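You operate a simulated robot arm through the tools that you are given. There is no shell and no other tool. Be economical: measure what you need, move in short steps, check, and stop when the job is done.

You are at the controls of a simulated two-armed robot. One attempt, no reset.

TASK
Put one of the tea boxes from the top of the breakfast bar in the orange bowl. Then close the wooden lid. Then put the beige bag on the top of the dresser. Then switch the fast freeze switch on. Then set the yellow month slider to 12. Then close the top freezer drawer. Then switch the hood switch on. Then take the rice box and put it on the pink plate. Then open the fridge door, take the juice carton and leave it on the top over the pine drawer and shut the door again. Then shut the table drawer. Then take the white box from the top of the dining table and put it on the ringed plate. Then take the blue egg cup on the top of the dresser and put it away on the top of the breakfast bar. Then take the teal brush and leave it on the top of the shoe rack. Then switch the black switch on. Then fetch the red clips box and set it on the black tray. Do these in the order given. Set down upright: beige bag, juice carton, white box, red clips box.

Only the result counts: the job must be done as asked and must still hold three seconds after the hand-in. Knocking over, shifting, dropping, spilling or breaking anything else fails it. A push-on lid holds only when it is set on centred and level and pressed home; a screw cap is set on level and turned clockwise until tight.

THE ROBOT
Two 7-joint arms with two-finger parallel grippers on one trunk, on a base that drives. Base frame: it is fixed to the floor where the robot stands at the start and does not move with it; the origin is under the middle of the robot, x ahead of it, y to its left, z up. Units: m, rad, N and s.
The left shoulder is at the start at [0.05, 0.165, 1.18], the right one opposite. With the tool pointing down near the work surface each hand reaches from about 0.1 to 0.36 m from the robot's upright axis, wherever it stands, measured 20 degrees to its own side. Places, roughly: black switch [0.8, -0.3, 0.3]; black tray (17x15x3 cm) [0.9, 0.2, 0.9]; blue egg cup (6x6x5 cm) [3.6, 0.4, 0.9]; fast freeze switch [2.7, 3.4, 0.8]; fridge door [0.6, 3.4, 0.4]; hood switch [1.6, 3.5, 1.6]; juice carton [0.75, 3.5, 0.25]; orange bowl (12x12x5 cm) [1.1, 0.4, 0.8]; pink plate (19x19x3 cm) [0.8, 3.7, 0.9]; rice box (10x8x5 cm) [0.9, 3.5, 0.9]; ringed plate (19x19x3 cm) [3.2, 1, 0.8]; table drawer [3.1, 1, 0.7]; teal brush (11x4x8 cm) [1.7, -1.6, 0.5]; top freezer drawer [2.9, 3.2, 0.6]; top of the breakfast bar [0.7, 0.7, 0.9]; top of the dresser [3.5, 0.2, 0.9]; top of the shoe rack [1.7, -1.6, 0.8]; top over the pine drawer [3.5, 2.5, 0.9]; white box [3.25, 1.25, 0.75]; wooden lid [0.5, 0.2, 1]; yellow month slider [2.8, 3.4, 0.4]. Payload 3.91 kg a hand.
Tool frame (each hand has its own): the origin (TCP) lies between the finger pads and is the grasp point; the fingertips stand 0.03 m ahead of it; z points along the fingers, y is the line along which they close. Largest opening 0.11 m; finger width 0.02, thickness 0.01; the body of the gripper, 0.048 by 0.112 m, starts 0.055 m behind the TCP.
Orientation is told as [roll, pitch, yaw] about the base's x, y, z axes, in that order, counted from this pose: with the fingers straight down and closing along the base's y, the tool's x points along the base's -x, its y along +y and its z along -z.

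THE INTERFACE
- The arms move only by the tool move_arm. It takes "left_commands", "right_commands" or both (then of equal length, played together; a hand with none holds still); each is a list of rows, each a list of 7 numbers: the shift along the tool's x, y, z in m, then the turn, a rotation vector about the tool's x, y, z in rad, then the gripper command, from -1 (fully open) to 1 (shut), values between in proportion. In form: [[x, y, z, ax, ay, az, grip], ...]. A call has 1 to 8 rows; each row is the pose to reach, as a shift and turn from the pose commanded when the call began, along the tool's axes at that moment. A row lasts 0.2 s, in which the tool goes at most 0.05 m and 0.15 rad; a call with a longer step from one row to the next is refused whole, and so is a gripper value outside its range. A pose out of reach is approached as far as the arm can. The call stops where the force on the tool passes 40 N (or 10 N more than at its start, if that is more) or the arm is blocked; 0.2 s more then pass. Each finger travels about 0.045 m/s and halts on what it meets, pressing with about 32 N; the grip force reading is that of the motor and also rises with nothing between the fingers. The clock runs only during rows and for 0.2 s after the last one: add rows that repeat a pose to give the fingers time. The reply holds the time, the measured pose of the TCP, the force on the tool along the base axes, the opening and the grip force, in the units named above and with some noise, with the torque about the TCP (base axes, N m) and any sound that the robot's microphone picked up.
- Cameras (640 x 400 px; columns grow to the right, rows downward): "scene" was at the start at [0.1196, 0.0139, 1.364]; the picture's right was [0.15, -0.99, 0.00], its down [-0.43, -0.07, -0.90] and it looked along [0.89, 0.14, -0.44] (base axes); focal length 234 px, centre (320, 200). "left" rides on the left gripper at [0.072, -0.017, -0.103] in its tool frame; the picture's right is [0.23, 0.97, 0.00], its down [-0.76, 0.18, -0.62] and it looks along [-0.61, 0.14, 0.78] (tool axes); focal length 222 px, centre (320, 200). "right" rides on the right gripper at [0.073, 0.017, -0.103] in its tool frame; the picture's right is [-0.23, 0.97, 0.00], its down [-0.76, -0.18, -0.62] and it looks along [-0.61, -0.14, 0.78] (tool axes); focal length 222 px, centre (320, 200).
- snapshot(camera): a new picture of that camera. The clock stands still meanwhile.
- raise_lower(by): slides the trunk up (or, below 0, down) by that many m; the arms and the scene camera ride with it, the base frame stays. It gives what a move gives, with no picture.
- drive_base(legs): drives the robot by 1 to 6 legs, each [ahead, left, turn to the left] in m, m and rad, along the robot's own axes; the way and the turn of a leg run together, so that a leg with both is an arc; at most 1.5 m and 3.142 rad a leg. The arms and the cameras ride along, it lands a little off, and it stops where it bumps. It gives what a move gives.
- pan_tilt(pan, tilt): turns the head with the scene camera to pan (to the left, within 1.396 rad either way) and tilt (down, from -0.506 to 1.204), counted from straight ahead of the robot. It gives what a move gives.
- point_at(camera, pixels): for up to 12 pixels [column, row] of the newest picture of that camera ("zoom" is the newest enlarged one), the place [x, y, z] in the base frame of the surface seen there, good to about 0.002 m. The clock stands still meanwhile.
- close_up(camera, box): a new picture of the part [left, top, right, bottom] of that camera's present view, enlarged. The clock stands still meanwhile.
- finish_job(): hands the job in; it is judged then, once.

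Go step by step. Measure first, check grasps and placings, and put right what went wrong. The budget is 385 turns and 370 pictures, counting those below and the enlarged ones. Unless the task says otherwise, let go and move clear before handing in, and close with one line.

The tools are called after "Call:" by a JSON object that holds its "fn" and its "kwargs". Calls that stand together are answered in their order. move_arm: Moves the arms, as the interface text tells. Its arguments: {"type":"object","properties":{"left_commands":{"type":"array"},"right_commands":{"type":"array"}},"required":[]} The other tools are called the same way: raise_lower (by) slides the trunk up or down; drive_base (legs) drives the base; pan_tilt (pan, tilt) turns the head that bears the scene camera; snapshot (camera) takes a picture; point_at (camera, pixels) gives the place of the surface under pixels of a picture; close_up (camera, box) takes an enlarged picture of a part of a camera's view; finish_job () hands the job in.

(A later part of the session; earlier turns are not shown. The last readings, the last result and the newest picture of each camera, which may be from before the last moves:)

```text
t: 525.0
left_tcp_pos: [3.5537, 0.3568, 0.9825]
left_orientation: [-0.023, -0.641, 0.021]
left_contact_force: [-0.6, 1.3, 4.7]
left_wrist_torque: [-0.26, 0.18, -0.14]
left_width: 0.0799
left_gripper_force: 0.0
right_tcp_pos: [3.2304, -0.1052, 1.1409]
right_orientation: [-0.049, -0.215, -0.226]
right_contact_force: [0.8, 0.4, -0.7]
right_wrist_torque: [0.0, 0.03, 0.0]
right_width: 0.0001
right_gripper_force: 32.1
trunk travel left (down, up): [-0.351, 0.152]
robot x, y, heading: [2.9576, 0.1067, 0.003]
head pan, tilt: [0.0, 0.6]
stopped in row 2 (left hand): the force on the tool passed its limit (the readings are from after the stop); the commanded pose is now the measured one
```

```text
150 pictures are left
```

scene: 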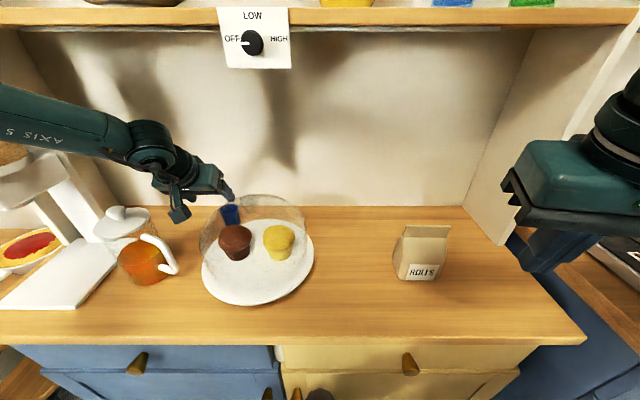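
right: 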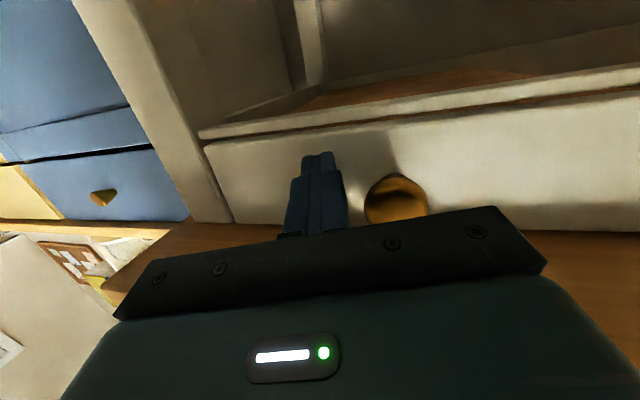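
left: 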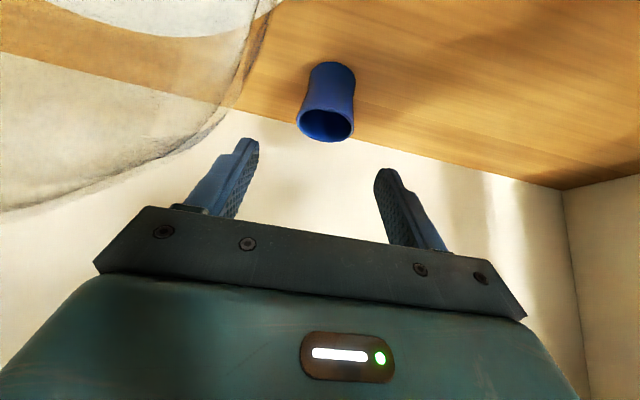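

Unexpected contact. Back off along the tool axis and look for what was touched.

Call:
{"fn": "move_arm", "kwargs": {"left_commands": [[0, 0, -0.04, 0, 0, 0, -0.45], [0, 0, -0.08, 0, 0, 0, -0.45]]}}

Call:
{"fn": "close_up", "kwargs": {"camera": "scene", "box": [0, 60, 330, 320]}}

Call:
{"fn": "pan_tilt", "kwargs": {"pan": 0.5, "tilt": 0.5}}

Call:
{"fn": "snapshot", "kwargs": {"camera": "scene"}}

```text
t: 525.6
left_tcp_pos: [3.5048, 0.3579, 1.0473]
left_orientation: [-0.018, -0.639, 0.019]
left_contact_force: [-0.1, -0.4, 0.1]
left_wrist_torque: [-0.02, -0.01, 0.01]
left_width: 0.0799
left_gripper_force: 0.0
right_tcp_pos: [3.2288, -0.1062, 1.1403]
right_orientation: [-0.051, -0.218, -0.227]
right_contact_force: [-0.5, 0.3, 0.4]
right_wrist_torque: [0.03, 0.0, -0.01]
right_width: 0.0
right_gripper_force: 32.0
trunk travel left (down, up): [-0.351, 0.152]
robot x, y, heading: [2.9612, 0.1021, 0.003]
head pan, tilt: [0.0, 0.6]
```

```text
1.54 times, centred on (165, 190) of scene
```

zoom: 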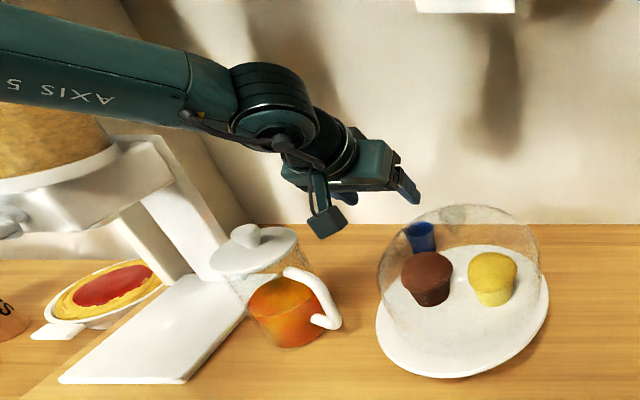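

```text
t: 526.5
left_tcp_pos: [3.5058, 0.3577, 1.0464]
left_orientation: [-0.021, -0.64, 0.018]
left_contact_force: [0.0, 0.1, 1.0]
left_wrist_torque: [-0.01, 0.04, 0.03]
left_width: 0.0798
left_gripper_force: 0.0
right_tcp_pos: [3.2274, -0.106, 1.141]
right_orientation: [-0.048, -0.22, -0.226]
right_contact_force: [0.2, 0.5, 1.4]
right_wrist_torque: [0.01, 0.03, 0.0]
right_width: 0.0
right_gripper_force: 31.5
trunk travel left (down, up): [-0.351, 0.152]
robot x, y, heading: [2.9575, 0.1043, -0.0]
head pan, tilt: [0.499, 0.499]
```

```text
148 pictures are left
```

scene: 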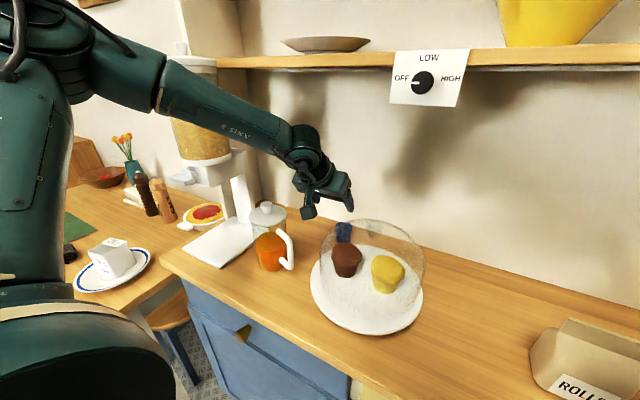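

Call:
{"fn": "point_at", "kwargs": {"camera": "scene", "pixels": [[180, 80], [180, 110], [220, 105], [220, 125], [260, 140], [310, 135], [150, 60], [205, 140], [195, 70], [285, 150], [307, 210], [270, 205]]}}

```text
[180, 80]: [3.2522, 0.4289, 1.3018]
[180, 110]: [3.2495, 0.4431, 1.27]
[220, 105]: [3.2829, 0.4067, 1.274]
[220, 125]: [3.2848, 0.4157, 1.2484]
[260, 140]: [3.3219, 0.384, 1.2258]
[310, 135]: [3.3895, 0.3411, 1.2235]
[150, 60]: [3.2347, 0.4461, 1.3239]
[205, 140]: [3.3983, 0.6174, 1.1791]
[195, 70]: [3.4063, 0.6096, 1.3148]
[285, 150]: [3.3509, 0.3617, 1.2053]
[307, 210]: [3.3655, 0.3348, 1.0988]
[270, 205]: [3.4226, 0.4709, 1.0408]
```

The contact was with the glass dome (its wall is nearly as wide as the plate). Use a steeper, slightly yawed hand and come down from above. Reposition at height.

Call:
{"fn": "move_arm", "kwargs": {"left_commands": [[-0.03, 0, -0.03, 0, 0.06, 0, -0.3], [-0.05, 0, -0.03, 0.03, 0.12, 0.04, -0.3], [-0.07, 0, -0.01, 0.06, 0.18, 0.08, -0.3], [-0.0877, 0.002, 0.01, 0.09, 0.24, 0.12, -0.3], [-0.0877, 0.002, 0.0229, 0.09, 0.24, 0.12, -0.3]]}}

Call:
{"fn": "snapshot", "kwargs": {"camera": "left"}}

```text
t: 527.7
left_tcp_pos: [3.5892, 0.36, 1.0807]
left_orientation: [-0.039, -0.401, -0.127]
left_contact_force: [0.1, 0.7, -0.5]
left_wrist_torque: [-0.01, 0.0, -0.02]
left_width: 0.0715
left_gripper_force: 0.1
right_tcp_pos: [3.2296, -0.107, 1.1409]
right_orientation: [-0.048, -0.218, -0.227]
right_contact_force: [-1.0, -0.1, -0.4]
right_wrist_torque: [-0.03, 0.0, 0.01]
right_width: 0.0001
right_gripper_force: 31.2
trunk travel left (down, up): [-0.351, 0.152]
robot x, y, heading: [2.9601, 0.1049, -0.003]
head pan, tilt: [0.499, 0.499]
```

```text
147 pictures are left
```

left: 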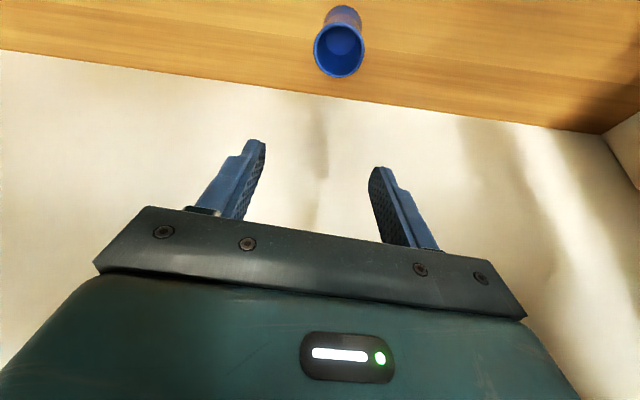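

Reached. Re-measure the cup from here.

Call:
{"fn": "point_at", "kwargs": {"camera": "left", "pixels": [[316, 45], [364, 45], [340, 75], [340, 24], [340, 40], [340, 12]]}}

```text
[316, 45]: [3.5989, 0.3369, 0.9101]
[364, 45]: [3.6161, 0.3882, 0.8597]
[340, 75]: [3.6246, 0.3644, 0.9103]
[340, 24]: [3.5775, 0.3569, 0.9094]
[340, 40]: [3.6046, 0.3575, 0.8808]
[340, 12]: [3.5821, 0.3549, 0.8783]
```

Descend onto the cup.

Call:
{"fn": "move_arm", "kwargs": {"left_commands": [[0.0128, 0, 0.0345, 0, 0, 0, -0.3], [0.0257, 0, 0.069, 0, 0, 0, -0.3], [0.0385, 0, 0.1035, 0, 0, 0, -0.3], [0.0514, 0.001, 0.138, 0, 0, 0, -0.3], [0.0642, 0.001, 0.1726, 0, 0, 0, -0.3]]}}

Call:
{"fn": "snapshot", "kwargs": {"camera": "left"}}

```text
t: 528.9
left_tcp_pos: [3.5728, 0.3641, 0.9113]
left_orientation: [-0.038, -0.404, -0.128]
left_contact_force: [-0.5, 0.6, 0.0]
left_wrist_torque: [0.01, -0.02, 0.01]
left_width: 0.0715
left_gripper_force: 0.0
left hand out of reach, approached as far as the arm can: row 4, 5
right_tcp_pos: [3.2289, -0.1073, 1.141]
right_orientation: [-0.047, -0.221, -0.227]
right_contact_force: [-0.5, -0.7, 0.6]
right_wrist_torque: [-0.01, 0.0, -0.01]
right_width: 0.0
right_gripper_force: 32.3
trunk travel left (down, up): [-0.351, 0.152]
robot x, y, heading: [2.9575, 0.1046, -0.0]
head pan, tilt: [0.499, 0.499]
```

```text
146 pictures are left
```

left: 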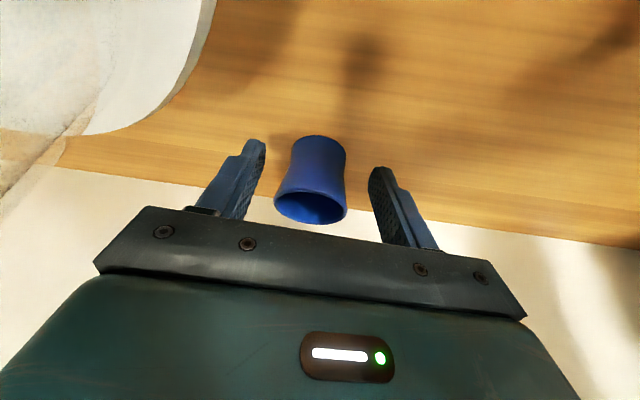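

Slightly short: drive 2.2 cm ahead and lower the trunk 1.2 cm.

Call:
{"fn": "drive_base", "kwargs": {"legs": [[0.022, 0, 0]]}}

Call:
{"fn": "raise_lower", "kwargs": {"by": -0.013}}

Call:
{"fn": "snapshot", "kwargs": {"camera": "left"}}

```text
t: 529.7
left_tcp_pos: [3.5975, 0.3654, 0.9118]
left_orientation: [-0.036, -0.402, -0.128]
left_contact_force: [0.5, -0.8, -1.2]
left_wrist_torque: [0.01, 0.0, -0.02]
left_width: 0.0714
left_gripper_force: 0.0
right_tcp_pos: [3.2519, -0.1056, 1.1415]
right_orientation: [-0.048, -0.215, -0.228]
right_contact_force: [-0.1, 0.1, -0.6]
right_wrist_torque: [0.01, 0.02, 0.01]
right_width: 0.0
right_gripper_force: 32.9
trunk travel left (down, up): [-0.351, 0.152]
robot x, y, heading: [2.98, 0.1069, 0.004]
head pan, tilt: [0.499, 0.499]
```

```text
t: 530.3
left_tcp_pos: [3.5941, 0.3653, 0.8996]
left_orientation: [-0.038, -0.404, -0.128]
left_contact_force: [0.4, 0.4, 0.5]
left_wrist_torque: [0.03, 0.0, 0.0]
left_width: 0.0716
left_gripper_force: 0.0
right_tcp_pos: [3.2497, -0.1059, 1.1275]
right_orientation: [-0.05, -0.218, -0.229]
right_contact_force: [-0.5, -0.2, -0.2]
right_wrist_torque: [0.01, 0.0, -0.01]
right_width: 0.0
right_gripper_force: 31.9
trunk travel left (down, up): [-0.338, 0.165]
robot x, y, heading: [2.9826, 0.1067, 0.001]
head pan, tilt: [0.499, 0.499]
```

```text
145 pictures are left
```

left: 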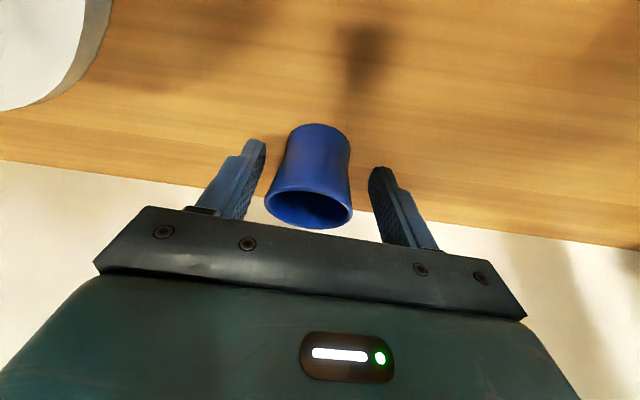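

Cup is between the fingers. Close gently and lift with the trunk.

Call:
{"fn": "move_arm", "kwargs": {"left_commands": [[0, -0.003, 0, 0, 0, 0, 0], [0, -0.003, 0, 0, 0, 0, 0.4], [0, -0.003, 0, 0, 0, 0, 0.8], [0, -0.003, 0, 0, 0, 0, 0.8], [0, -0.003, 0, 0, 0, 0, 0.8]]}}

Call:
{"fn": "raise_lower", "kwargs": {"by": 0.06}}

Call:
{"fn": "snapshot", "kwargs": {"camera": "left"}}

```text
t: 531.5
left_tcp_pos: [3.5946, 0.363, 0.8996]
left_orientation: [-0.038, -0.405, -0.126]
left_contact_force: [0.4, 0.1, 0.6]
left_wrist_torque: [0.01, -0.04, 0.01]
left_width: 0.0494
left_gripper_force: 31.6
right_tcp_pos: [3.2509, -0.1055, 1.1286]
right_orientation: [-0.049, -0.217, -0.227]
right_contact_force: [-0.3, -0.2, -0.5]
right_wrist_torque: [0.0, -0.01, -0.01]
right_width: 0.0
right_gripper_force: 31.7
trunk travel left (down, up): [-0.338, 0.165]
robot x, y, heading: [2.9806, 0.102, -0.001]
head pan, tilt: [0.499, 0.499]
```

```text
t: 532.5
left_tcp_pos: [3.5949, 0.3618, 0.9583]
left_orientation: [-0.04, -0.404, -0.128]
left_contact_force: [0.9, -0.4, -1.1]
left_wrist_torque: [0.02, -0.03, 0.01]
left_width: 0.0493
left_gripper_force: 32.0
right_tcp_pos: [3.2511, -0.1054, 1.1881]
right_orientation: [-0.05, -0.219, -0.228]
right_contact_force: [-0.8, 0.5, -0.3]
right_wrist_torque: [-0.01, -0.03, 0.01]
right_width: 0.0001
right_gripper_force: 32.1
trunk travel left (down, up): [-0.398, 0.105]
robot x, y, heading: [2.9817, 0.1026, 0.005]
head pan, tilt: [0.499, 0.499]
```

```text
144 pictures are left
```

left: 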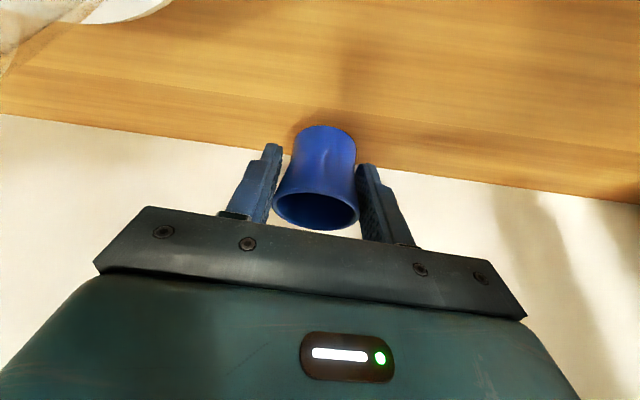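

Cup held. Raise to z≈1.03, move back a little, then raise above the jug and dome, and back out.

Call:
{"fn": "raise_lower", "kwargs": {"by": 0.07}}

Call:
{"fn": "drive_base", "kwargs": {"legs": [[-0.065, 0, 0]]}}

Call:
{"fn": "move_arm", "kwargs": {"left_commands": [[-0.016, 0, -0.037, 0, 0, 0, 0.8], [-0.031, 0, -0.074, 0, 0, 0, 0.8], [-0.047, 0, -0.11, 0, 0, 0, 0.8], [-0.058, 0, -0.138, 0, 0, 0, 0.8]]}}

Call:
{"fn": "snapshot", "kwargs": {"camera": "scene"}}

```text
t: 533.6
left_tcp_pos: [3.5949, 0.3615, 1.029]
left_orientation: [-0.039, -0.405, -0.128]
left_contact_force: [-0.2, 0.3, -0.2]
left_wrist_torque: [-0.01, 0.0, 0.0]
left_width: 0.0495
left_gripper_force: 32.4
right_tcp_pos: [3.2511, -0.106, 1.2566]
right_orientation: [-0.049, -0.217, -0.228]
right_contact_force: [0.2, -0.6, -0.3]
right_wrist_torque: [-0.01, 0.0, 0.01]
right_width: 0.0
right_gripper_force: 32.2
trunk travel left (down, up): [-0.468, 0.035]
robot x, y, heading: [2.9817, 0.1041, -0.001]
head pan, tilt: [0.499, 0.499]
```

```text
t: 534.6
left_tcp_pos: [3.5299, 0.3611, 1.0293]
left_orientation: [-0.037, -0.406, -0.127]
left_contact_force: [0.1, 0.0, -0.3]
left_wrist_torque: [0.0, 0.05, 0.0]
left_width: 0.0495
left_gripper_force: 31.9
right_tcp_pos: [3.1854, -0.1055, 1.2591]
right_orientation: [-0.05, -0.218, -0.228]
right_contact_force: [-0.5, 0.0, 0.3]
right_wrist_torque: [-0.01, -0.02, -0.02]
right_width: 0.0
right_gripper_force: 32.2
trunk travel left (down, up): [-0.468, 0.035]
robot x, y, heading: [2.9126, 0.1077, -0.001]
head pan, tilt: [0.499, 0.499]
```

```text
t: 535.6
left_tcp_pos: [3.5287, 0.367, 1.1772]
left_orientation: [-0.038, -0.403, -0.128]
left_contact_force: [-0.4, -0.1, -1.2]
left_wrist_torque: [-0.02, 0.01, -0.03]
left_width: 0.0494
left_gripper_force: 32.0
right_tcp_pos: [3.1871, -0.1071, 1.2564]
right_orientation: [-0.048, -0.217, -0.228]
right_contact_force: [0.0, 0.0, 0.6]
right_wrist_torque: [0.0, 0.02, -0.01]
right_width: 0.0
right_gripper_force: 32.2
trunk travel left (down, up): [-0.468, 0.035]
robot x, y, heading: [2.9137, 0.1036, 0.003]
head pan, tilt: [0.499, 0.499]
```

```text
143 pictures are left
```

scene: 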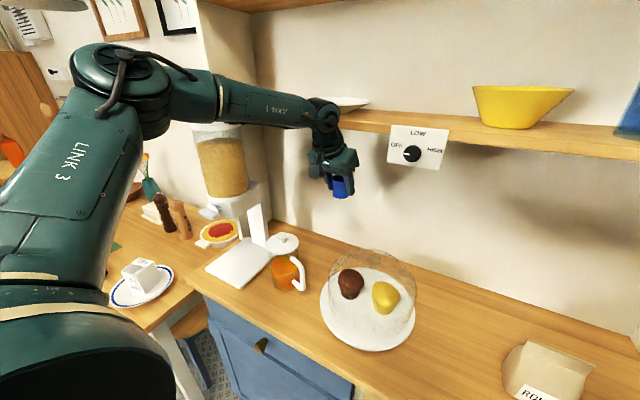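

Back out, retract the left arm, and drive to the breakfast bar's right end.

Call:
{"fn": "drive_base", "kwargs": {"legs": [[-0.5, 0, 0]]}}

Call:
{"fn": "move_arm", "kwargs": {"left_commands": [[0.037, 0, -0.016, 0, 0, 0, 0.8], [0.074, 0, -0.031, 0, 0, 0, 0.8], [0.11, 0, -0.047, 0, 0, 0, 0.8], [0.147, 0, -0.062, 0, 0, 0, 0.8], [0.18, 0, -0.075, 0, 0, 0, 0.8]]}}

Call:
{"fn": "drive_base", "kwargs": {"legs": [[0, 0, 1.571], [-0.45, 0, 0], [0, 1.2, 0]]}}

Call:
{"fn": "pan_tilt", "kwargs": {"pan": 0.4, "tilt": 0.6}}

Call:
{"fn": "snapshot", "kwargs": {"camera": "scene"}}

```text
t: 538.5
left_tcp_pos: [3.0287, 0.3652, 1.1776]
left_orientation: [-0.038, -0.405, -0.13]
left_contact_force: [-0.5, 0.6, -0.2]
left_wrist_torque: [0.01, 0.0, 0.01]
left_width: 0.0493
left_gripper_force: 32.3
right_tcp_pos: [2.6817, -0.1071, 1.2583]
right_orientation: [-0.049, -0.219, -0.232]
right_contact_force: [0.6, -0.2, -0.5]
right_wrist_torque: [0.0, -0.01, 0.0]
right_width: 0.0002
right_gripper_force: 32.9
trunk travel left (down, up): [-0.468, 0.035]
robot x, y, heading: [2.4116, 0.1013, -0.002]
head pan, tilt: [0.499, 0.499]
```

```text
t: 539.8
left_tcp_pos: [2.8337, 0.3912, 1.1748]
left_orientation: [-0.038, -0.404, -0.132]
left_contact_force: [-0.2, 1.2, -0.5]
left_wrist_torque: [0.02, 0.0, -0.01]
left_width: 0.0492
left_gripper_force: 32.3
right_tcp_pos: [2.6822, -0.1069, 1.2574]
right_orientation: [-0.049, -0.218, -0.231]
right_contact_force: [0.8, 0.2, 0.4]
right_wrist_torque: [-0.01, 0.0, 0.03]
right_width: 0.0
right_gripper_force: 31.8
trunk travel left (down, up): [-0.468, 0.035]
robot x, y, heading: [2.411, 0.1049, 0.001]
head pan, tilt: [0.499, 0.499]
```

```text
t: 551.9
left_tcp_pos: [0.9273, 0.0822, 1.1757]
left_orientation: [-0.039, -0.405, 1.441]
left_contact_force: [-0.8, -0.5, -0.2]
left_wrist_torque: [0.0, -0.01, -0.01]
left_width: 0.0484
left_gripper_force: 32.0
right_tcp_pos: [1.4262, -0.0711, 1.2581]
right_orientation: [-0.048, -0.22, 1.337]
right_contact_force: [-0.3, 0.0, 0.6]
right_wrist_torque: [0.02, 0.02, -0.01]
right_width: 0.0002
right_gripper_force: 32.3
trunk travel left (down, up): [-0.468, 0.035]
robot x, y, heading: [1.2174, -0.3382, 1.573]
head pan, tilt: [0.499, 0.499]
```

```text
t: 552.6
left_tcp_pos: [0.9265, 0.0819, 1.1754]
left_orientation: [-0.038, -0.404, 1.44]
left_contact_force: [0.4, 0.8, -0.6]
left_wrist_torque: [0.01, 0.01, -0.02]
left_width: 0.0487
left_gripper_force: 32.0
right_tcp_pos: [1.4252, -0.0705, 1.2578]
right_orientation: [-0.048, -0.219, 1.337]
right_contact_force: [0.5, -0.2, -0.8]
right_wrist_torque: [0.01, 0.01, 0.02]
right_width: 0.0
right_gripper_force: 31.9
trunk travel left (down, up): [-0.468, 0.035]
robot x, y, heading: [1.2122, -0.3401, 1.569]
head pan, tilt: [0.4, 0.6]
```

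```text
142 pictures are left
```

scene: 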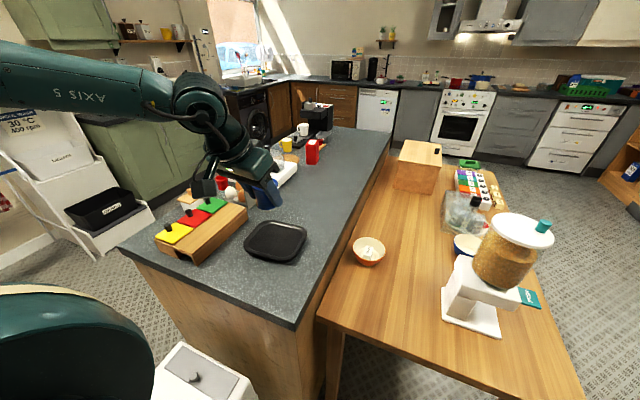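

The tray is at (275,240); free counter in front of it. Measure spots.

Call:
{"fn": "point_at", "kwargs": {"camera": "scene", "pixels": [[270, 263], [245, 250], [295, 255], [250, 285], [230, 270], [290, 290], [292, 325], [150, 262], [250, 300], [215, 260]]}}

Call:
{"fn": "snapshot", "kwargs": {"camera": "left"}}

```text
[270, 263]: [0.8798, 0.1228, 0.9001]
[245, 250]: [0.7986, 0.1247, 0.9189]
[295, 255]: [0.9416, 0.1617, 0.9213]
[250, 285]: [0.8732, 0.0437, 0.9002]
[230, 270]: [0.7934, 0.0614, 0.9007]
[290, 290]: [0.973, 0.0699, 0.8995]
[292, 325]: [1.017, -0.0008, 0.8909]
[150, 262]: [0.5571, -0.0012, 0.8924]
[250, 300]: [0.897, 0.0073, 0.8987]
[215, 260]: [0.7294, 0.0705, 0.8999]
```

```text
141 pictures are left
```

left: 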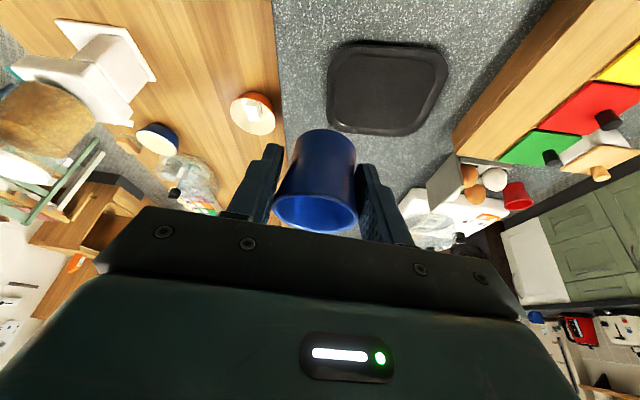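

Place the cup at about (0.90,0.055). Shift and lower.

Call:
{"fn": "drive_base", "kwargs": {"legs": [[-0.035, 0.026, 0]]}}

Call:
{"fn": "raise_lower", "kwargs": {"by": -0.225}}

Call:
{"fn": "snapshot", "kwargs": {"camera": "scene"}}

```text
t: 553.5
left_tcp_pos: [0.9009, 0.0453, 1.1768]
left_orientation: [-0.038, -0.403, 1.44]
left_contact_force: [-0.1, -1.2, -0.9]
left_wrist_torque: [0.0, 0.0, 0.03]
left_width: 0.0484
left_gripper_force: 31.6
right_tcp_pos: [1.3986, -0.1068, 1.257]
right_orientation: [-0.049, -0.218, 1.338]
right_contact_force: [0.6, -0.2, -0.1]
right_wrist_torque: [0.01, 0.0, 0.0]
right_width: 0.0
right_gripper_force: 32.0
trunk travel left (down, up): [-0.468, 0.035]
robot x, y, heading: [1.1876, -0.3728, 1.569]
head pan, tilt: [0.4, 0.6]
```

```text
t: 555.9
left_tcp_pos: [0.9007, 0.0471, 0.9508]
left_orientation: [-0.039, -0.406, 1.44]
left_contact_force: [0.3, -1.1, -0.6]
left_wrist_torque: [-0.02, 0.0, -0.02]
left_width: 0.0488
left_gripper_force: 31.4
right_tcp_pos: [1.4004, -0.1036, 1.0342]
right_orientation: [-0.051, -0.218, 1.339]
right_contact_force: [0.3, 0.8, 0.0]
right_wrist_torque: [0.02, 0.02, 0.0]
right_width: 0.0001
right_gripper_force: 31.6
trunk travel left (down, up): [-0.243, 0.26]
robot x, y, heading: [1.1855, -0.3731, 1.566]
head pan, tilt: [0.4, 0.6]
```

```text
140 pictures are left
```

scene: 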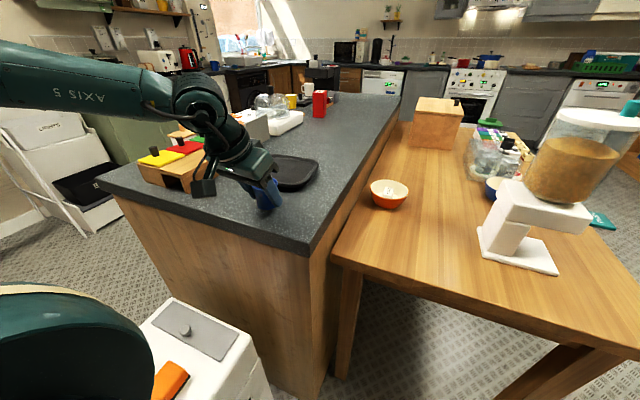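

Lower the last ~1 cm gently.

Call:
{"fn": "move_arm", "kwargs": {"left_commands": [[0.0023, 0, 0.0055, 0, 0, 0, 0.8], [0.0043, 0, 0.0101, 0, 0, 0, 0.8]]}}

Call:
{"fn": "close_up", "kwargs": {"camera": "scene", "box": [190, 140, 320, 240]}}

```text
t: 556.5
left_tcp_pos: [0.9003, 0.0469, 0.9398]
left_orientation: [-0.037, -0.406, 1.439]
left_contact_force: [0.2, 0.1, -0.6]
left_wrist_torque: [-0.02, 0.0, -0.04]
left_width: 0.0482
left_gripper_force: 32.2
right_tcp_pos: [1.4009, -0.1051, 1.0327]
right_orientation: [-0.049, -0.218, 1.34]
right_contact_force: [-0.2, -0.2, 0.4]
right_wrist_torque: [0.0, 0.03, 0.0]
right_width: 0.0
right_gripper_force: 31.8
trunk travel left (down, up): [-0.243, 0.26]
robot x, y, heading: [1.1874, -0.3716, 1.574]
head pan, tilt: [0.4, 0.6]
```

```text
4.00 times, centred on (255, 190) of scene
```

zoom: 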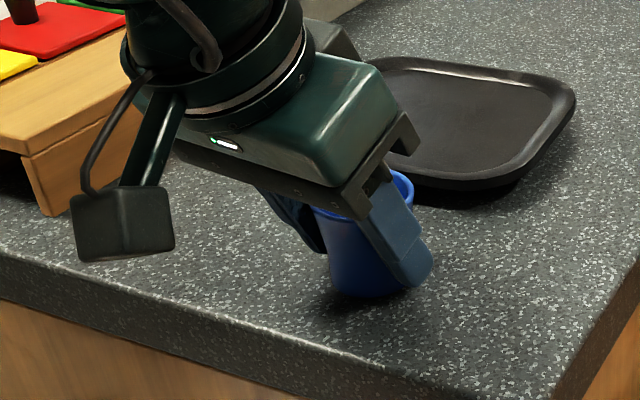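

Call:
{"fn": "move_arm", "kwargs": {"left_commands": [[0.0008, 0, 0.0018, 0, 0, 0, 0.8], [0.0012, 0, 0.0028, 0, 0, 0, 0.8]]}}

Call:
{"fn": "move_arm", "kwargs": {"left_commands": [[0, 0, 0, 0, 0, 0, 0.1], [0, 0, 0, 0, 0, 0, -0.3], [0, 0, 0, 0, 0, 0, -0.3], [0, 0, -0.03, 0, 0, 0, -0.3], [0, 0, -0.07, 0, 0, 0, -0.3], [0, 0, -0.12, 0, 0, 0, -0.3]]}}

Call:
{"fn": "snapshot", "kwargs": {"camera": "left"}}

```text
t: 557.1
left_tcp_pos: [0.9019, 0.0459, 0.9384]
left_orientation: [-0.038, -0.406, 1.439]
left_contact_force: [-3.4, 0.6, 6.4]
left_wrist_torque: [0.02, -0.07, -0.02]
left_width: 0.0485
left_gripper_force: 31.9
right_tcp_pos: [1.4002, -0.1058, 1.0338]
right_orientation: [-0.048, -0.218, 1.339]
right_contact_force: [0.5, 0.3, -0.2]
right_wrist_torque: [-0.01, 0.03, 0.03]
right_width: 0.0
right_gripper_force: 31.9
trunk travel left (down, up): [-0.243, 0.26]
robot x, y, heading: [1.1873, -0.3765, 1.563]
head pan, tilt: [0.4, 0.6]
```

```text
t: 558.5
left_tcp_pos: [0.8896, -0.0011, 1.049]
left_orientation: [-0.039, -0.405, 1.44]
left_contact_force: [0.9, -0.1, -0.4]
left_wrist_torque: [0.0, 0.02, -0.01]
left_width: 0.0717
left_gripper_force: 0.0
right_tcp_pos: [1.4002, -0.1074, 1.0316]
right_orientation: [-0.047, -0.218, 1.338]
right_contact_force: [-1.4, 0.0, -0.4]
right_wrist_torque: [-0.02, 0.03, 0.02]
right_width: 0.0
right_gripper_force: 31.3
trunk travel left (down, up): [-0.243, 0.26]
robot x, y, heading: [1.1895, -0.3729, 1.57]
head pan, tilt: [0.4, 0.6]
```

```text
138 pictures are left
```

left: 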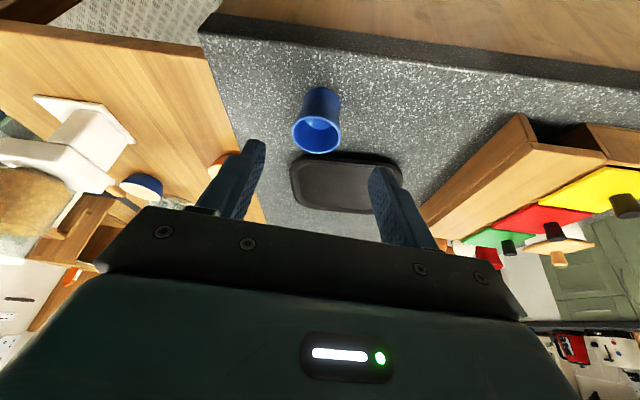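

Egg cup stands on the bar. Next the teal brush at the shoe rack: back off and turn to face −y.

Call:
{"fn": "drive_base", "kwargs": {"legs": [[-0.2, -0.4, 0], [0, 0, -3.14]]}}

Call:
{"fn": "pan_tilt", "kwargs": {"pan": 0.0, "tilt": 0.6}}

Call:
{"fn": "snapshot", "kwargs": {"camera": "scene"}}

```text
t: 568.5
left_tcp_pos: [1.9017, -0.9424, 1.0479]
left_orientation: [-0.039, -0.404, -1.673]
left_contact_force: [-0.2, -0.3, -0.9]
left_wrist_torque: [0.01, -0.02, -0.01]
left_width: 0.0715
left_gripper_force: 0.1
right_tcp_pos: [1.3871, -0.854, 1.0324]
right_orientation: [-0.049, -0.22, -1.773]
right_contact_force: [-0.6, -0.6, -0.7]
right_wrist_torque: [0.02, 0.03, -0.01]
right_width: 0.0
right_gripper_force: 32.0
trunk travel left (down, up): [-0.243, 0.26]
robot x, y, heading: [1.5917, -0.5774, -1.542]
head pan, tilt: [0.4, 0.6]
```

```text
t: 569.4
left_tcp_pos: [1.9025, -0.9428, 1.0478]
left_orientation: [-0.038, -0.404, -1.673]
left_contact_force: [-0.2, -0.3, -0.1]
left_wrist_torque: [-0.02, -0.01, 0.05]
left_width: 0.0714
left_gripper_force: 0.1
right_tcp_pos: [1.3882, -0.8539, 1.0337]
right_orientation: [-0.048, -0.219, -1.774]
right_contact_force: [-0.1, -0.8, -0.7]
right_wrist_torque: [0.03, 0.0, -0.02]
right_width: 0.0
right_gripper_force: 32.4
trunk travel left (down, up): [-0.243, 0.26]
robot x, y, heading: [1.5897, -0.5768, -1.543]
head pan, tilt: [0.0, 0.6]
```

```text
137 pictures are left
```

scene: 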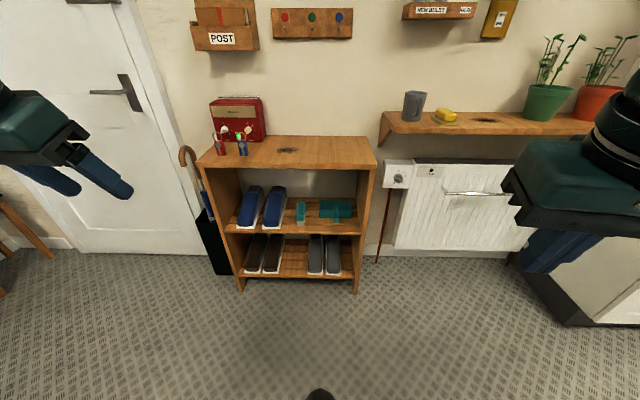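

Call:
{"fn": "close_up", "kwargs": {"camera": "scene", "box": [190, 90, 390, 290]}}

Call:
{"fn": "point_at", "kwargs": {"camera": "scene", "pixels": [[301, 212], [335, 208], [318, 215], [290, 165], [372, 165], [320, 140], [330, 230], [230, 125], [285, 150], [350, 212], [322, 212]]}}

```text
2.00 times, centred on (290, 190) of scene
```

zoom: 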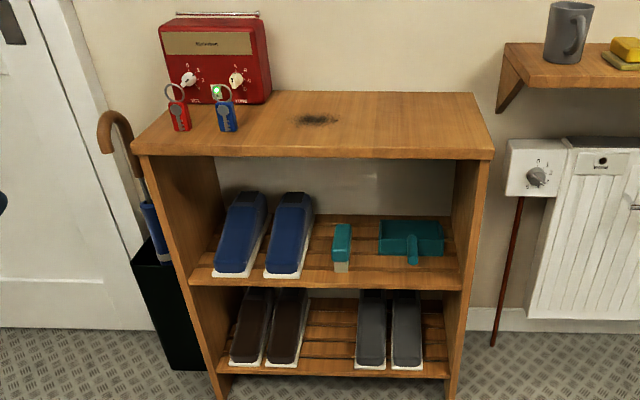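

```text
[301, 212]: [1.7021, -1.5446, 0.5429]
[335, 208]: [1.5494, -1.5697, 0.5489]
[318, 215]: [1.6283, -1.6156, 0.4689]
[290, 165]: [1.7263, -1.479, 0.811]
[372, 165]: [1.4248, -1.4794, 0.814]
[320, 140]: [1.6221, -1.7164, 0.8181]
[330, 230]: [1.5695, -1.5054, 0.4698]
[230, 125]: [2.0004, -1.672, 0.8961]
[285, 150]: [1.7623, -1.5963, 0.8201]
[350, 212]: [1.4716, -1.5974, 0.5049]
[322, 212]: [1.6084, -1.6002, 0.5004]
```

Call:
{"fn": "close_up", "kwargs": {"camera": "scene", "box": [270, 180, 370, 240]}}

Call:
{"fn": "point_at", "kwargs": {"camera": "zoom", "pixels": [[175, 150], [225, 150], [200, 140], [200, 215], [178, 215], [222, 215], [200, 250], [180, 260], [222, 262], [60, 200], [320, 190], [200, 290]]}}

```text
6.40 times, centred on (320, 210) of scene
```

zoom: 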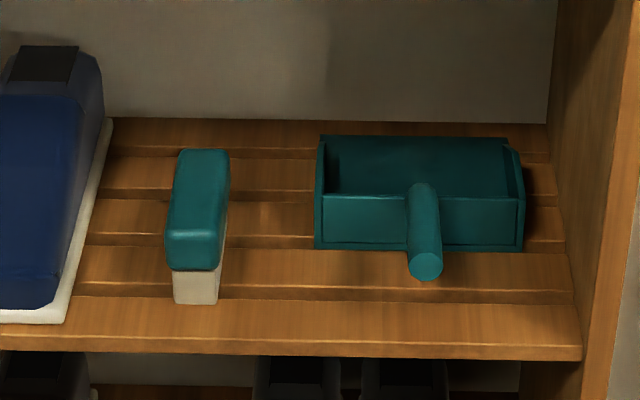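

```text
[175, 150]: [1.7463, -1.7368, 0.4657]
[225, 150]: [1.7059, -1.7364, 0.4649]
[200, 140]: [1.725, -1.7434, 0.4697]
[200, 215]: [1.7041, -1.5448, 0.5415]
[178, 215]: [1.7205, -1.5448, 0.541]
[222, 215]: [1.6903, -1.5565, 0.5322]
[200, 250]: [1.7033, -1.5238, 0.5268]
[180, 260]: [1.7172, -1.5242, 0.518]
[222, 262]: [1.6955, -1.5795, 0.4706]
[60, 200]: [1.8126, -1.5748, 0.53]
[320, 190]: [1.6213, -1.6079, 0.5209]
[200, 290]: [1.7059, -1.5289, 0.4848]
```

The teal brush is the narrow one: x 1.683–1.723, y −1.524…−1.63, z 0.47–0.543 (dustpan beside it). Configure the left arm: lower and pitch forward.

Call:
{"fn": "raise_lower", "kwargs": {"by": -0.2}}

Call:
{"fn": "move_arm", "kwargs": {"left_commands": [[-0.02, 0, 0.03, 0, -0.08, 0, -0.3], [-0.04, 0, 0.06, 0, -0.16, 0, -0.3], [-0.06, 0, 0.095, 0, -0.24, 0, -0.3], [-0.08, 0, 0.13, 0, -0.32, 0, -0.3], [-0.1, 0, 0.165, 0, -0.4, 0, -0.3], [-0.12, 0, 0.2, 0, -0.48, 0, -0.3], [-0.13, 0, 0.235, 0, -0.55, 0, -0.3], [-0.14, 0, 0.27, 0, -0.62, 0, -0.3]]}}

Call:
{"fn": "snapshot", "kwargs": {"camera": "scene"}}

```text
t: 571.5
left_tcp_pos: [1.9014, -0.9437, 0.8481]
left_orientation: [-0.039, -0.402, -1.672]
left_contact_force: [0.3, 0.6, 0.1]
left_wrist_torque: [-0.02, 0.01, 0.0]
left_width: 0.0716
left_gripper_force: 0.1
right_tcp_pos: [1.3886, -0.8539, 0.8329]
right_orientation: [-0.048, -0.218, -1.771]
right_contact_force: [0.2, -0.3, 0.5]
right_wrist_torque: [-0.03, 0.01, 0.02]
right_width: 0.0
right_gripper_force: 32.1
trunk travel left (down, up): [-0.043, 0.46]
robot x, y, heading: [1.5913, -0.5774, -1.543]
head pan, tilt: [0.0, 0.6]
```

```text
t: 573.3
left_tcp_pos: [1.8656, -1.1764, 0.655]
left_orientation: [-0.071, -1.023, -1.625]
left_contact_force: [0.0, -0.5, 0.8]
left_wrist_torque: [-0.02, -0.05, 0.02]
left_width: 0.0714
left_gripper_force: 0.0
right_tcp_pos: [1.3881, -0.8535, 0.8333]
right_orientation: [-0.049, -0.216, -1.772]
right_contact_force: [0.5, -0.4, -0.2]
right_wrist_torque: [-0.03, 0.0, -0.01]
right_width: 0.0
right_gripper_force: 32.4
trunk travel left (down, up): [-0.043, 0.46]
robot x, y, heading: [1.5894, -0.5775, -1.539]
head pan, tilt: [0.0, 0.6]
```

```text
134 pictures are left
```

scene: 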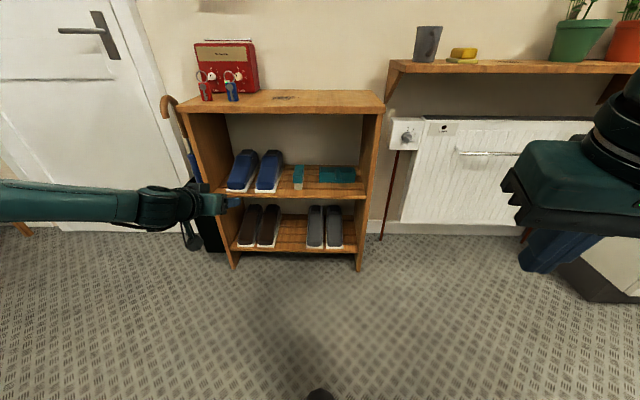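

Rotate the base 0.11 left to square the hand with the brush, lower the hand, and line up laterally.

Call:
{"fn": "move_arm", "kwargs": {"left_commands": [[0.03, 0, 0.018, 0, 0, 0, -0.3], [0.06, 0, 0.037, 0, 0, 0, -0.3], [0.085, 0, 0.052, 0, 0, 0, -0.3]]}}

Call:
{"fn": "raise_lower", "kwargs": {"by": -0.03}}

Call:
{"fn": "drive_base", "kwargs": {"legs": [[0, 0, 0.11]]}}

Call:
{"fn": "snapshot", "kwargs": {"camera": "left"}}

```text
t: 574.1
left_tcp_pos: [1.867, -1.1764, 0.6322]
left_orientation: [-0.067, -1.019, -1.628]
left_contact_force: [0.3, 0.3, 0.4]
left_wrist_torque: [0.0, 0.01, -0.01]
left_width: 0.0712
left_gripper_force: 0.2
left hand out of reach, approached as far as the arm can: row 1, 2, 3
right_tcp_pos: [1.3887, -0.8536, 0.8326]
right_orientation: [-0.049, -0.218, -1.775]
right_contact_force: [0.0, 0.5, 0.6]
right_wrist_torque: [-0.02, -0.01, 0.01]
right_width: 0.0
right_gripper_force: 32.9
trunk travel left (down, up): [-0.043, 0.46]
robot x, y, heading: [1.5904, -0.577, -1.546]
head pan, tilt: [0.0, 0.6]
```

```text
t: 574.9
left_tcp_pos: [1.8666, -1.1762, 0.6026]
left_orientation: [-0.068, -1.019, -1.63]
left_contact_force: [1.0, 0.0, 0.6]
left_wrist_torque: [-0.01, -0.06, 0.01]
left_width: 0.0715
left_gripper_force: 0.1
right_tcp_pos: [1.3877, -0.853, 0.802]
right_orientation: [-0.049, -0.219, -1.774]
right_contact_force: [-0.1, -0.6, -0.9]
right_wrist_torque: [-0.01, 0.02, 0.03]
right_width: 0.0
right_gripper_force: 31.6
trunk travel left (down, up): [-0.013, 0.49]
robot x, y, heading: [1.5929, -0.5745, -1.543]
head pan, tilt: [0.0, 0.6]
```

```text
t: 575.8
left_tcp_pos: [1.93, -1.1428, 0.6039]
left_orientation: [-0.068, -1.016, -1.52]
left_contact_force: [0.6, 1.5, -0.6]
left_wrist_torque: [-0.03, 0.0, 0.0]
left_width: 0.0712
left_gripper_force: 0.0
right_tcp_pos: [1.4196, -0.875, 0.8045]
right_orientation: [-0.048, -0.219, -1.662]
right_contact_force: [0.8, -0.2, -0.3]
right_wrist_torque: [-0.03, 0.01, 0.0]
right_width: 0.0003
right_gripper_force: 32.2
trunk travel left (down, up): [-0.013, 0.49]
robot x, y, heading: [1.5904, -0.5787, -1.43]
head pan, tilt: [0.0, 0.6]
```

```text
133 pictures are left
```

left: 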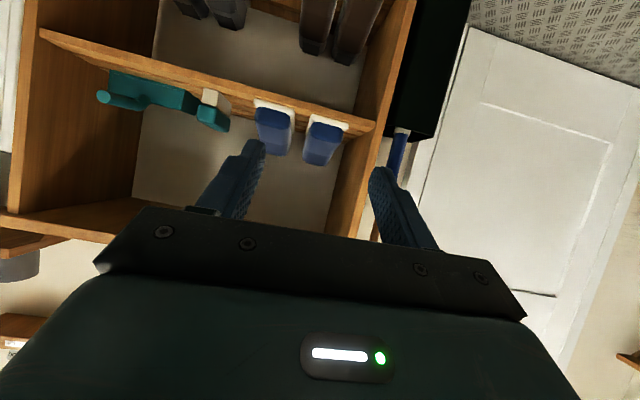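

Extend forward a bit so the elbow drops, then lower.

Call:
{"fn": "move_arm", "kwargs": {"left_commands": [[-0.02, 0, 0.034, 0, 0, 0, -0.3], [-0.042, 0, 0.068, 0, 0, 0, -0.3], [-0.02, 0, 0.085, 0, -0.03, 0, -0.3], [0.005, 0, 0.1, 0, -0.06, 0, -0.3], [0.025, 0, 0.113, 0, -0.08, 0, -0.3], [0.035, 0, 0.12, 0, -0.1, 0, -0.3]]}}

```text
t: 577.2
left_tcp_pos: [1.9232, -1.2074, 0.6344]
left_orientation: [-0.073, -1.093, -1.51]
left_contact_force: [-0.7, -0.4, 0.8]
left_wrist_torque: [-0.05, -0.01, 0.04]
left_width: 0.0715
left_gripper_force: 0.2
left hand out of reach, approached as far as the arm can: row 2, 3, 4, 5, 6
right_tcp_pos: [1.4194, -0.8737, 0.803]
right_orientation: [-0.049, -0.217, -1.662]
right_contact_force: [0.9, 0.6, 0.8]
right_wrist_torque: [0.02, 0.01, -0.02]
right_width: 0.0004
right_gripper_force: 32.5
trunk travel left (down, up): [-0.013, 0.49]
robot x, y, heading: [1.5904, -0.5778, -1.433]
head pan, tilt: [0.0, 0.6]
```

Call:
{"fn": "move_arm", "kwargs": {"left_commands": [[0.028, 0, 0.0, 0, 0, 0, -0.3], [0.056, 0, 0.0, 0, 0, 0, -0.3], [0.084, 0, 0.0, 0, 0, 0, -0.3], [0.112, 0, 0.0, 0, 0, 0, -0.3]]}}

Call:
{"fn": "snapshot", "kwargs": {"camera": "scene"}}

```text
t: 578.2
left_tcp_pos: [1.9147, -1.179, 0.6423]
left_orientation: [-0.075, -1.108, -1.508]
left_contact_force: [0.3, 0.5, 0.6]
left_wrist_torque: [0.04, -0.02, -0.05]
left_width: 0.0717
left_gripper_force: 0.1
left hand out of reach, approached as far as the arm can: row 1, 2, 3, 4
right_tcp_pos: [1.4191, -0.8732, 0.8031]
right_orientation: [-0.049, -0.218, -1.664]
right_contact_force: [0.4, -0.6, 0.6]
right_wrist_torque: [0.0, -0.01, 0.03]
right_width: 0.0
right_gripper_force: 32.0
trunk travel left (down, up): [-0.013, 0.49]
robot x, y, heading: [1.5903, -0.5777, -1.435]
head pan, tilt: [0.0, 0.6]
```

```text
132 pictures are left
```

scene: 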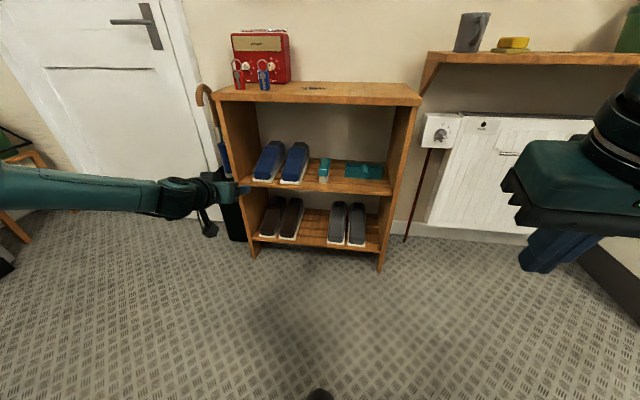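

Use less pitch (as with the bag): −0.85, then lower.

Call:
{"fn": "move_arm", "kwargs": {"left_commands": [[0.0, 0, -0.01, 0, 0.09, 0, -0.3], [0.0, 0, -0.02, 0, 0.18, 0, -0.3], [0.0, 0, -0.03, 0, 0.26, 0, -0.3], [0.03, 0, -0.02, 0, 0.26, 0, -0.3], [0.06, 0, 0.0, 0, 0.26, 0, -0.3], [0.09, 0, 0.02, 0, 0.26, 0, -0.3], [0.115, 0, 0.04, 0, 0.26, 0, -0.3]]}}

```text
t: 579.8
left_tcp_pos: [1.9186, -1.1474, 0.542]
left_orientation: [-0.052, -0.86, -1.537]
left_contact_force: [0.3, 0.3, 0.9]
left_wrist_torque: [0.02, 0.02, 0.01]
left_width: 0.0717
left_gripper_force: 0.0
left hand out of reach, approached as far as the arm can: row 7
right_tcp_pos: [1.4188, -0.8747, 0.8026]
right_orientation: [-0.05, -0.219, -1.664]
right_contact_force: [-0.3, -0.1, 0.0]
right_wrist_torque: [0.03, 0.02, 0.0]
right_width: 0.0
right_gripper_force: 32.1
trunk travel left (down, up): [-0.013, 0.49]
robot x, y, heading: [1.5903, -0.578, -1.434]
head pan, tilt: [0.0, 0.6]
```

Reached z=0.542. Check the white object on the right before shifting right.

Call:
{"fn": "point_at", "kwargs": {"camera": "scene", "pixels": [[620, 260], [590, 250], [635, 300], [560, 205], [600, 55]]}}

Call:
{"fn": "pan_tilt", "kwargs": {"pan": -0.8, "tilt": 0.5}}

Call:
{"fn": "snapshot", "kwargs": {"camera": "scene"}}

```text
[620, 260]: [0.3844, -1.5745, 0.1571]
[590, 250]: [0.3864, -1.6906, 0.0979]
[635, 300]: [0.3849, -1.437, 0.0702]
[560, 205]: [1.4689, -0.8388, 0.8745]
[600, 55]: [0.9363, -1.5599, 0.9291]
```

```text
t: 581.0
left_tcp_pos: [1.9185, -1.1485, 0.5413]
left_orientation: [-0.053, -0.859, -1.537]
left_contact_force: [0.2, 0.6, -0.5]
left_wrist_torque: [0.0, 0.03, -0.02]
left_width: 0.0716
left_gripper_force: 0.0
right_tcp_pos: [1.4193, -0.8737, 0.802]
right_orientation: [-0.048, -0.218, -1.663]
right_contact_force: [-0.1, -0.7, -0.9]
right_wrist_torque: [-0.02, -0.04, 0.01]
right_width: 0.0
right_gripper_force: 32.3
trunk travel left (down, up): [-0.013, 0.49]
robot x, y, heading: [1.5929, -0.5786, -1.435]
head pan, tilt: [-0.799, 0.499]
```

```text
131 pictures are left
```

scene: 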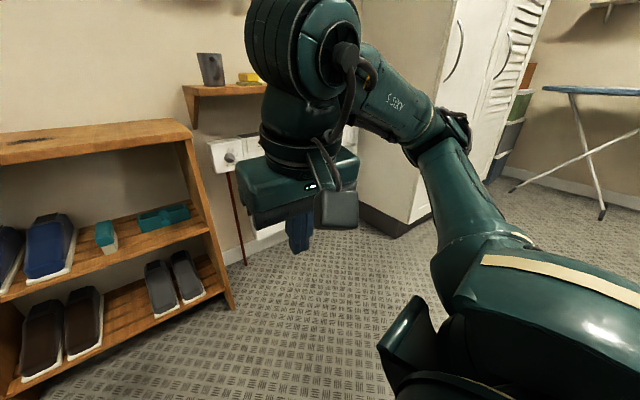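

Plenty of room. Drive to the pre-grasp point in front of the brush.

Call:
{"fn": "drive_base", "kwargs": {"legs": [[0.24, -0.25, 0]]}}

Call:
{"fn": "raise_lower", "kwargs": {"by": -0.012}}

Call:
{"fn": "snapshot", "kwargs": {"camera": "left"}}

```text
t: 583.2
left_tcp_pos: [1.7053, -1.4196, 0.5399]
left_orientation: [-0.054, -0.857, -1.536]
left_contact_force: [0.0, 0.0, 0.0]
left_wrist_torque: [0.02, 0.01, 0.0]
left_width: 0.0714
left_gripper_force: 0.1
right_tcp_pos: [1.2045, -1.1456, 0.8028]
right_orientation: [-0.05, -0.218, -1.663]
right_contact_force: [0.7, -0.1, -0.5]
right_wrist_torque: [0.01, -0.01, -0.03]
right_width: 0.0002
right_gripper_force: 31.9
trunk travel left (down, up): [-0.013, 0.49]
robot x, y, heading: [1.3834, -0.8497, -1.436]
head pan, tilt: [-0.799, 0.499]
```

```text
t: 583.8
left_tcp_pos: [1.7042, -1.4192, 0.5285]
left_orientation: [-0.055, -0.858, -1.535]
left_contact_force: [0.5, 0.4, 0.9]
left_wrist_torque: [-0.03, 0.03, -0.03]
left_width: 0.0714
left_gripper_force: 0.0
right_tcp_pos: [1.2051, -1.146, 0.7912]
right_orientation: [-0.049, -0.218, -1.664]
right_contact_force: [-0.3, 0.0, -0.4]
right_wrist_torque: [0.0, 0.02, 0.03]
right_width: 0.0
right_gripper_force: 32.0
trunk travel left (down, up): [-0.001, 0.502]
robot x, y, heading: [1.3751, -0.8509, -1.433]
head pan, tilt: [-0.799, 0.499]
```

```text
130 pictures are left
```

left: 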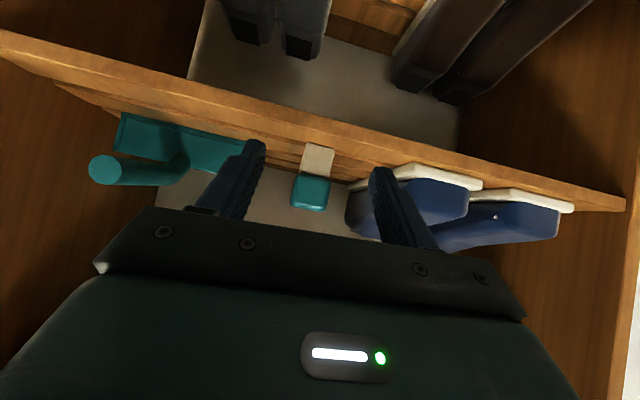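

Check the neighbouring shoe and dustpan clearances.

Call:
{"fn": "point_at", "kwargs": {"camera": "left", "pixels": [[312, 190], [293, 190], [329, 190], [352, 215], [365, 195], [398, 170], [240, 160], [312, 160], [322, 155], [350, 225]]}}

```text
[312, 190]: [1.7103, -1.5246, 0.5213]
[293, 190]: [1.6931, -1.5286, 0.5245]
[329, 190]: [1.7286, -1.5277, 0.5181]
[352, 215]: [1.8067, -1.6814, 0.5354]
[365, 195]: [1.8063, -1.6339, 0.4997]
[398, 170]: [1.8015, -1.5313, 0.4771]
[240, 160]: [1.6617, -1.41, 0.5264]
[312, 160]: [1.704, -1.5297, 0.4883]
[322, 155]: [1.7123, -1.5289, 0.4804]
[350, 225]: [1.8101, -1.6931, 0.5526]
```

Clear. Advance onto the brush.

Call:
{"fn": "drive_base", "kwargs": {"legs": [[0.137, -0.012, 0]]}}

Call:
{"fn": "snapshot", "kwargs": {"camera": "left"}}

```text
t: 585.1
left_tcp_pos: [1.7112, -1.5584, 0.5283]
left_orientation: [-0.055, -0.859, -1.536]
left_contact_force: [-0.3, 0.3, 0.4]
left_wrist_torque: [-0.02, 0.02, -0.04]
left_width: 0.0716
left_gripper_force: 0.1
right_tcp_pos: [1.2117, -1.2816, 0.7906]
right_orientation: [-0.05, -0.217, -1.664]
right_contact_force: [-0.1, -0.7, 0.2]
right_wrist_torque: [0.01, 0.0, 0.0]
right_width: 0.0
right_gripper_force: 31.7
trunk travel left (down, up): [-0.001, 0.502]
robot x, y, heading: [1.3825, -0.9863, -1.437]
head pan, tilt: [-0.799, 0.499]
```

```text
129 pictures are left
```

left: 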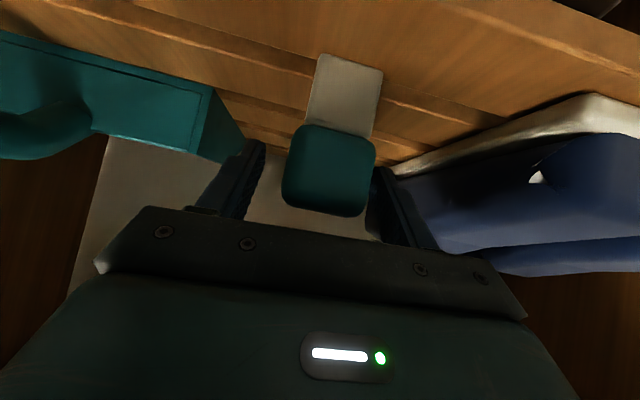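

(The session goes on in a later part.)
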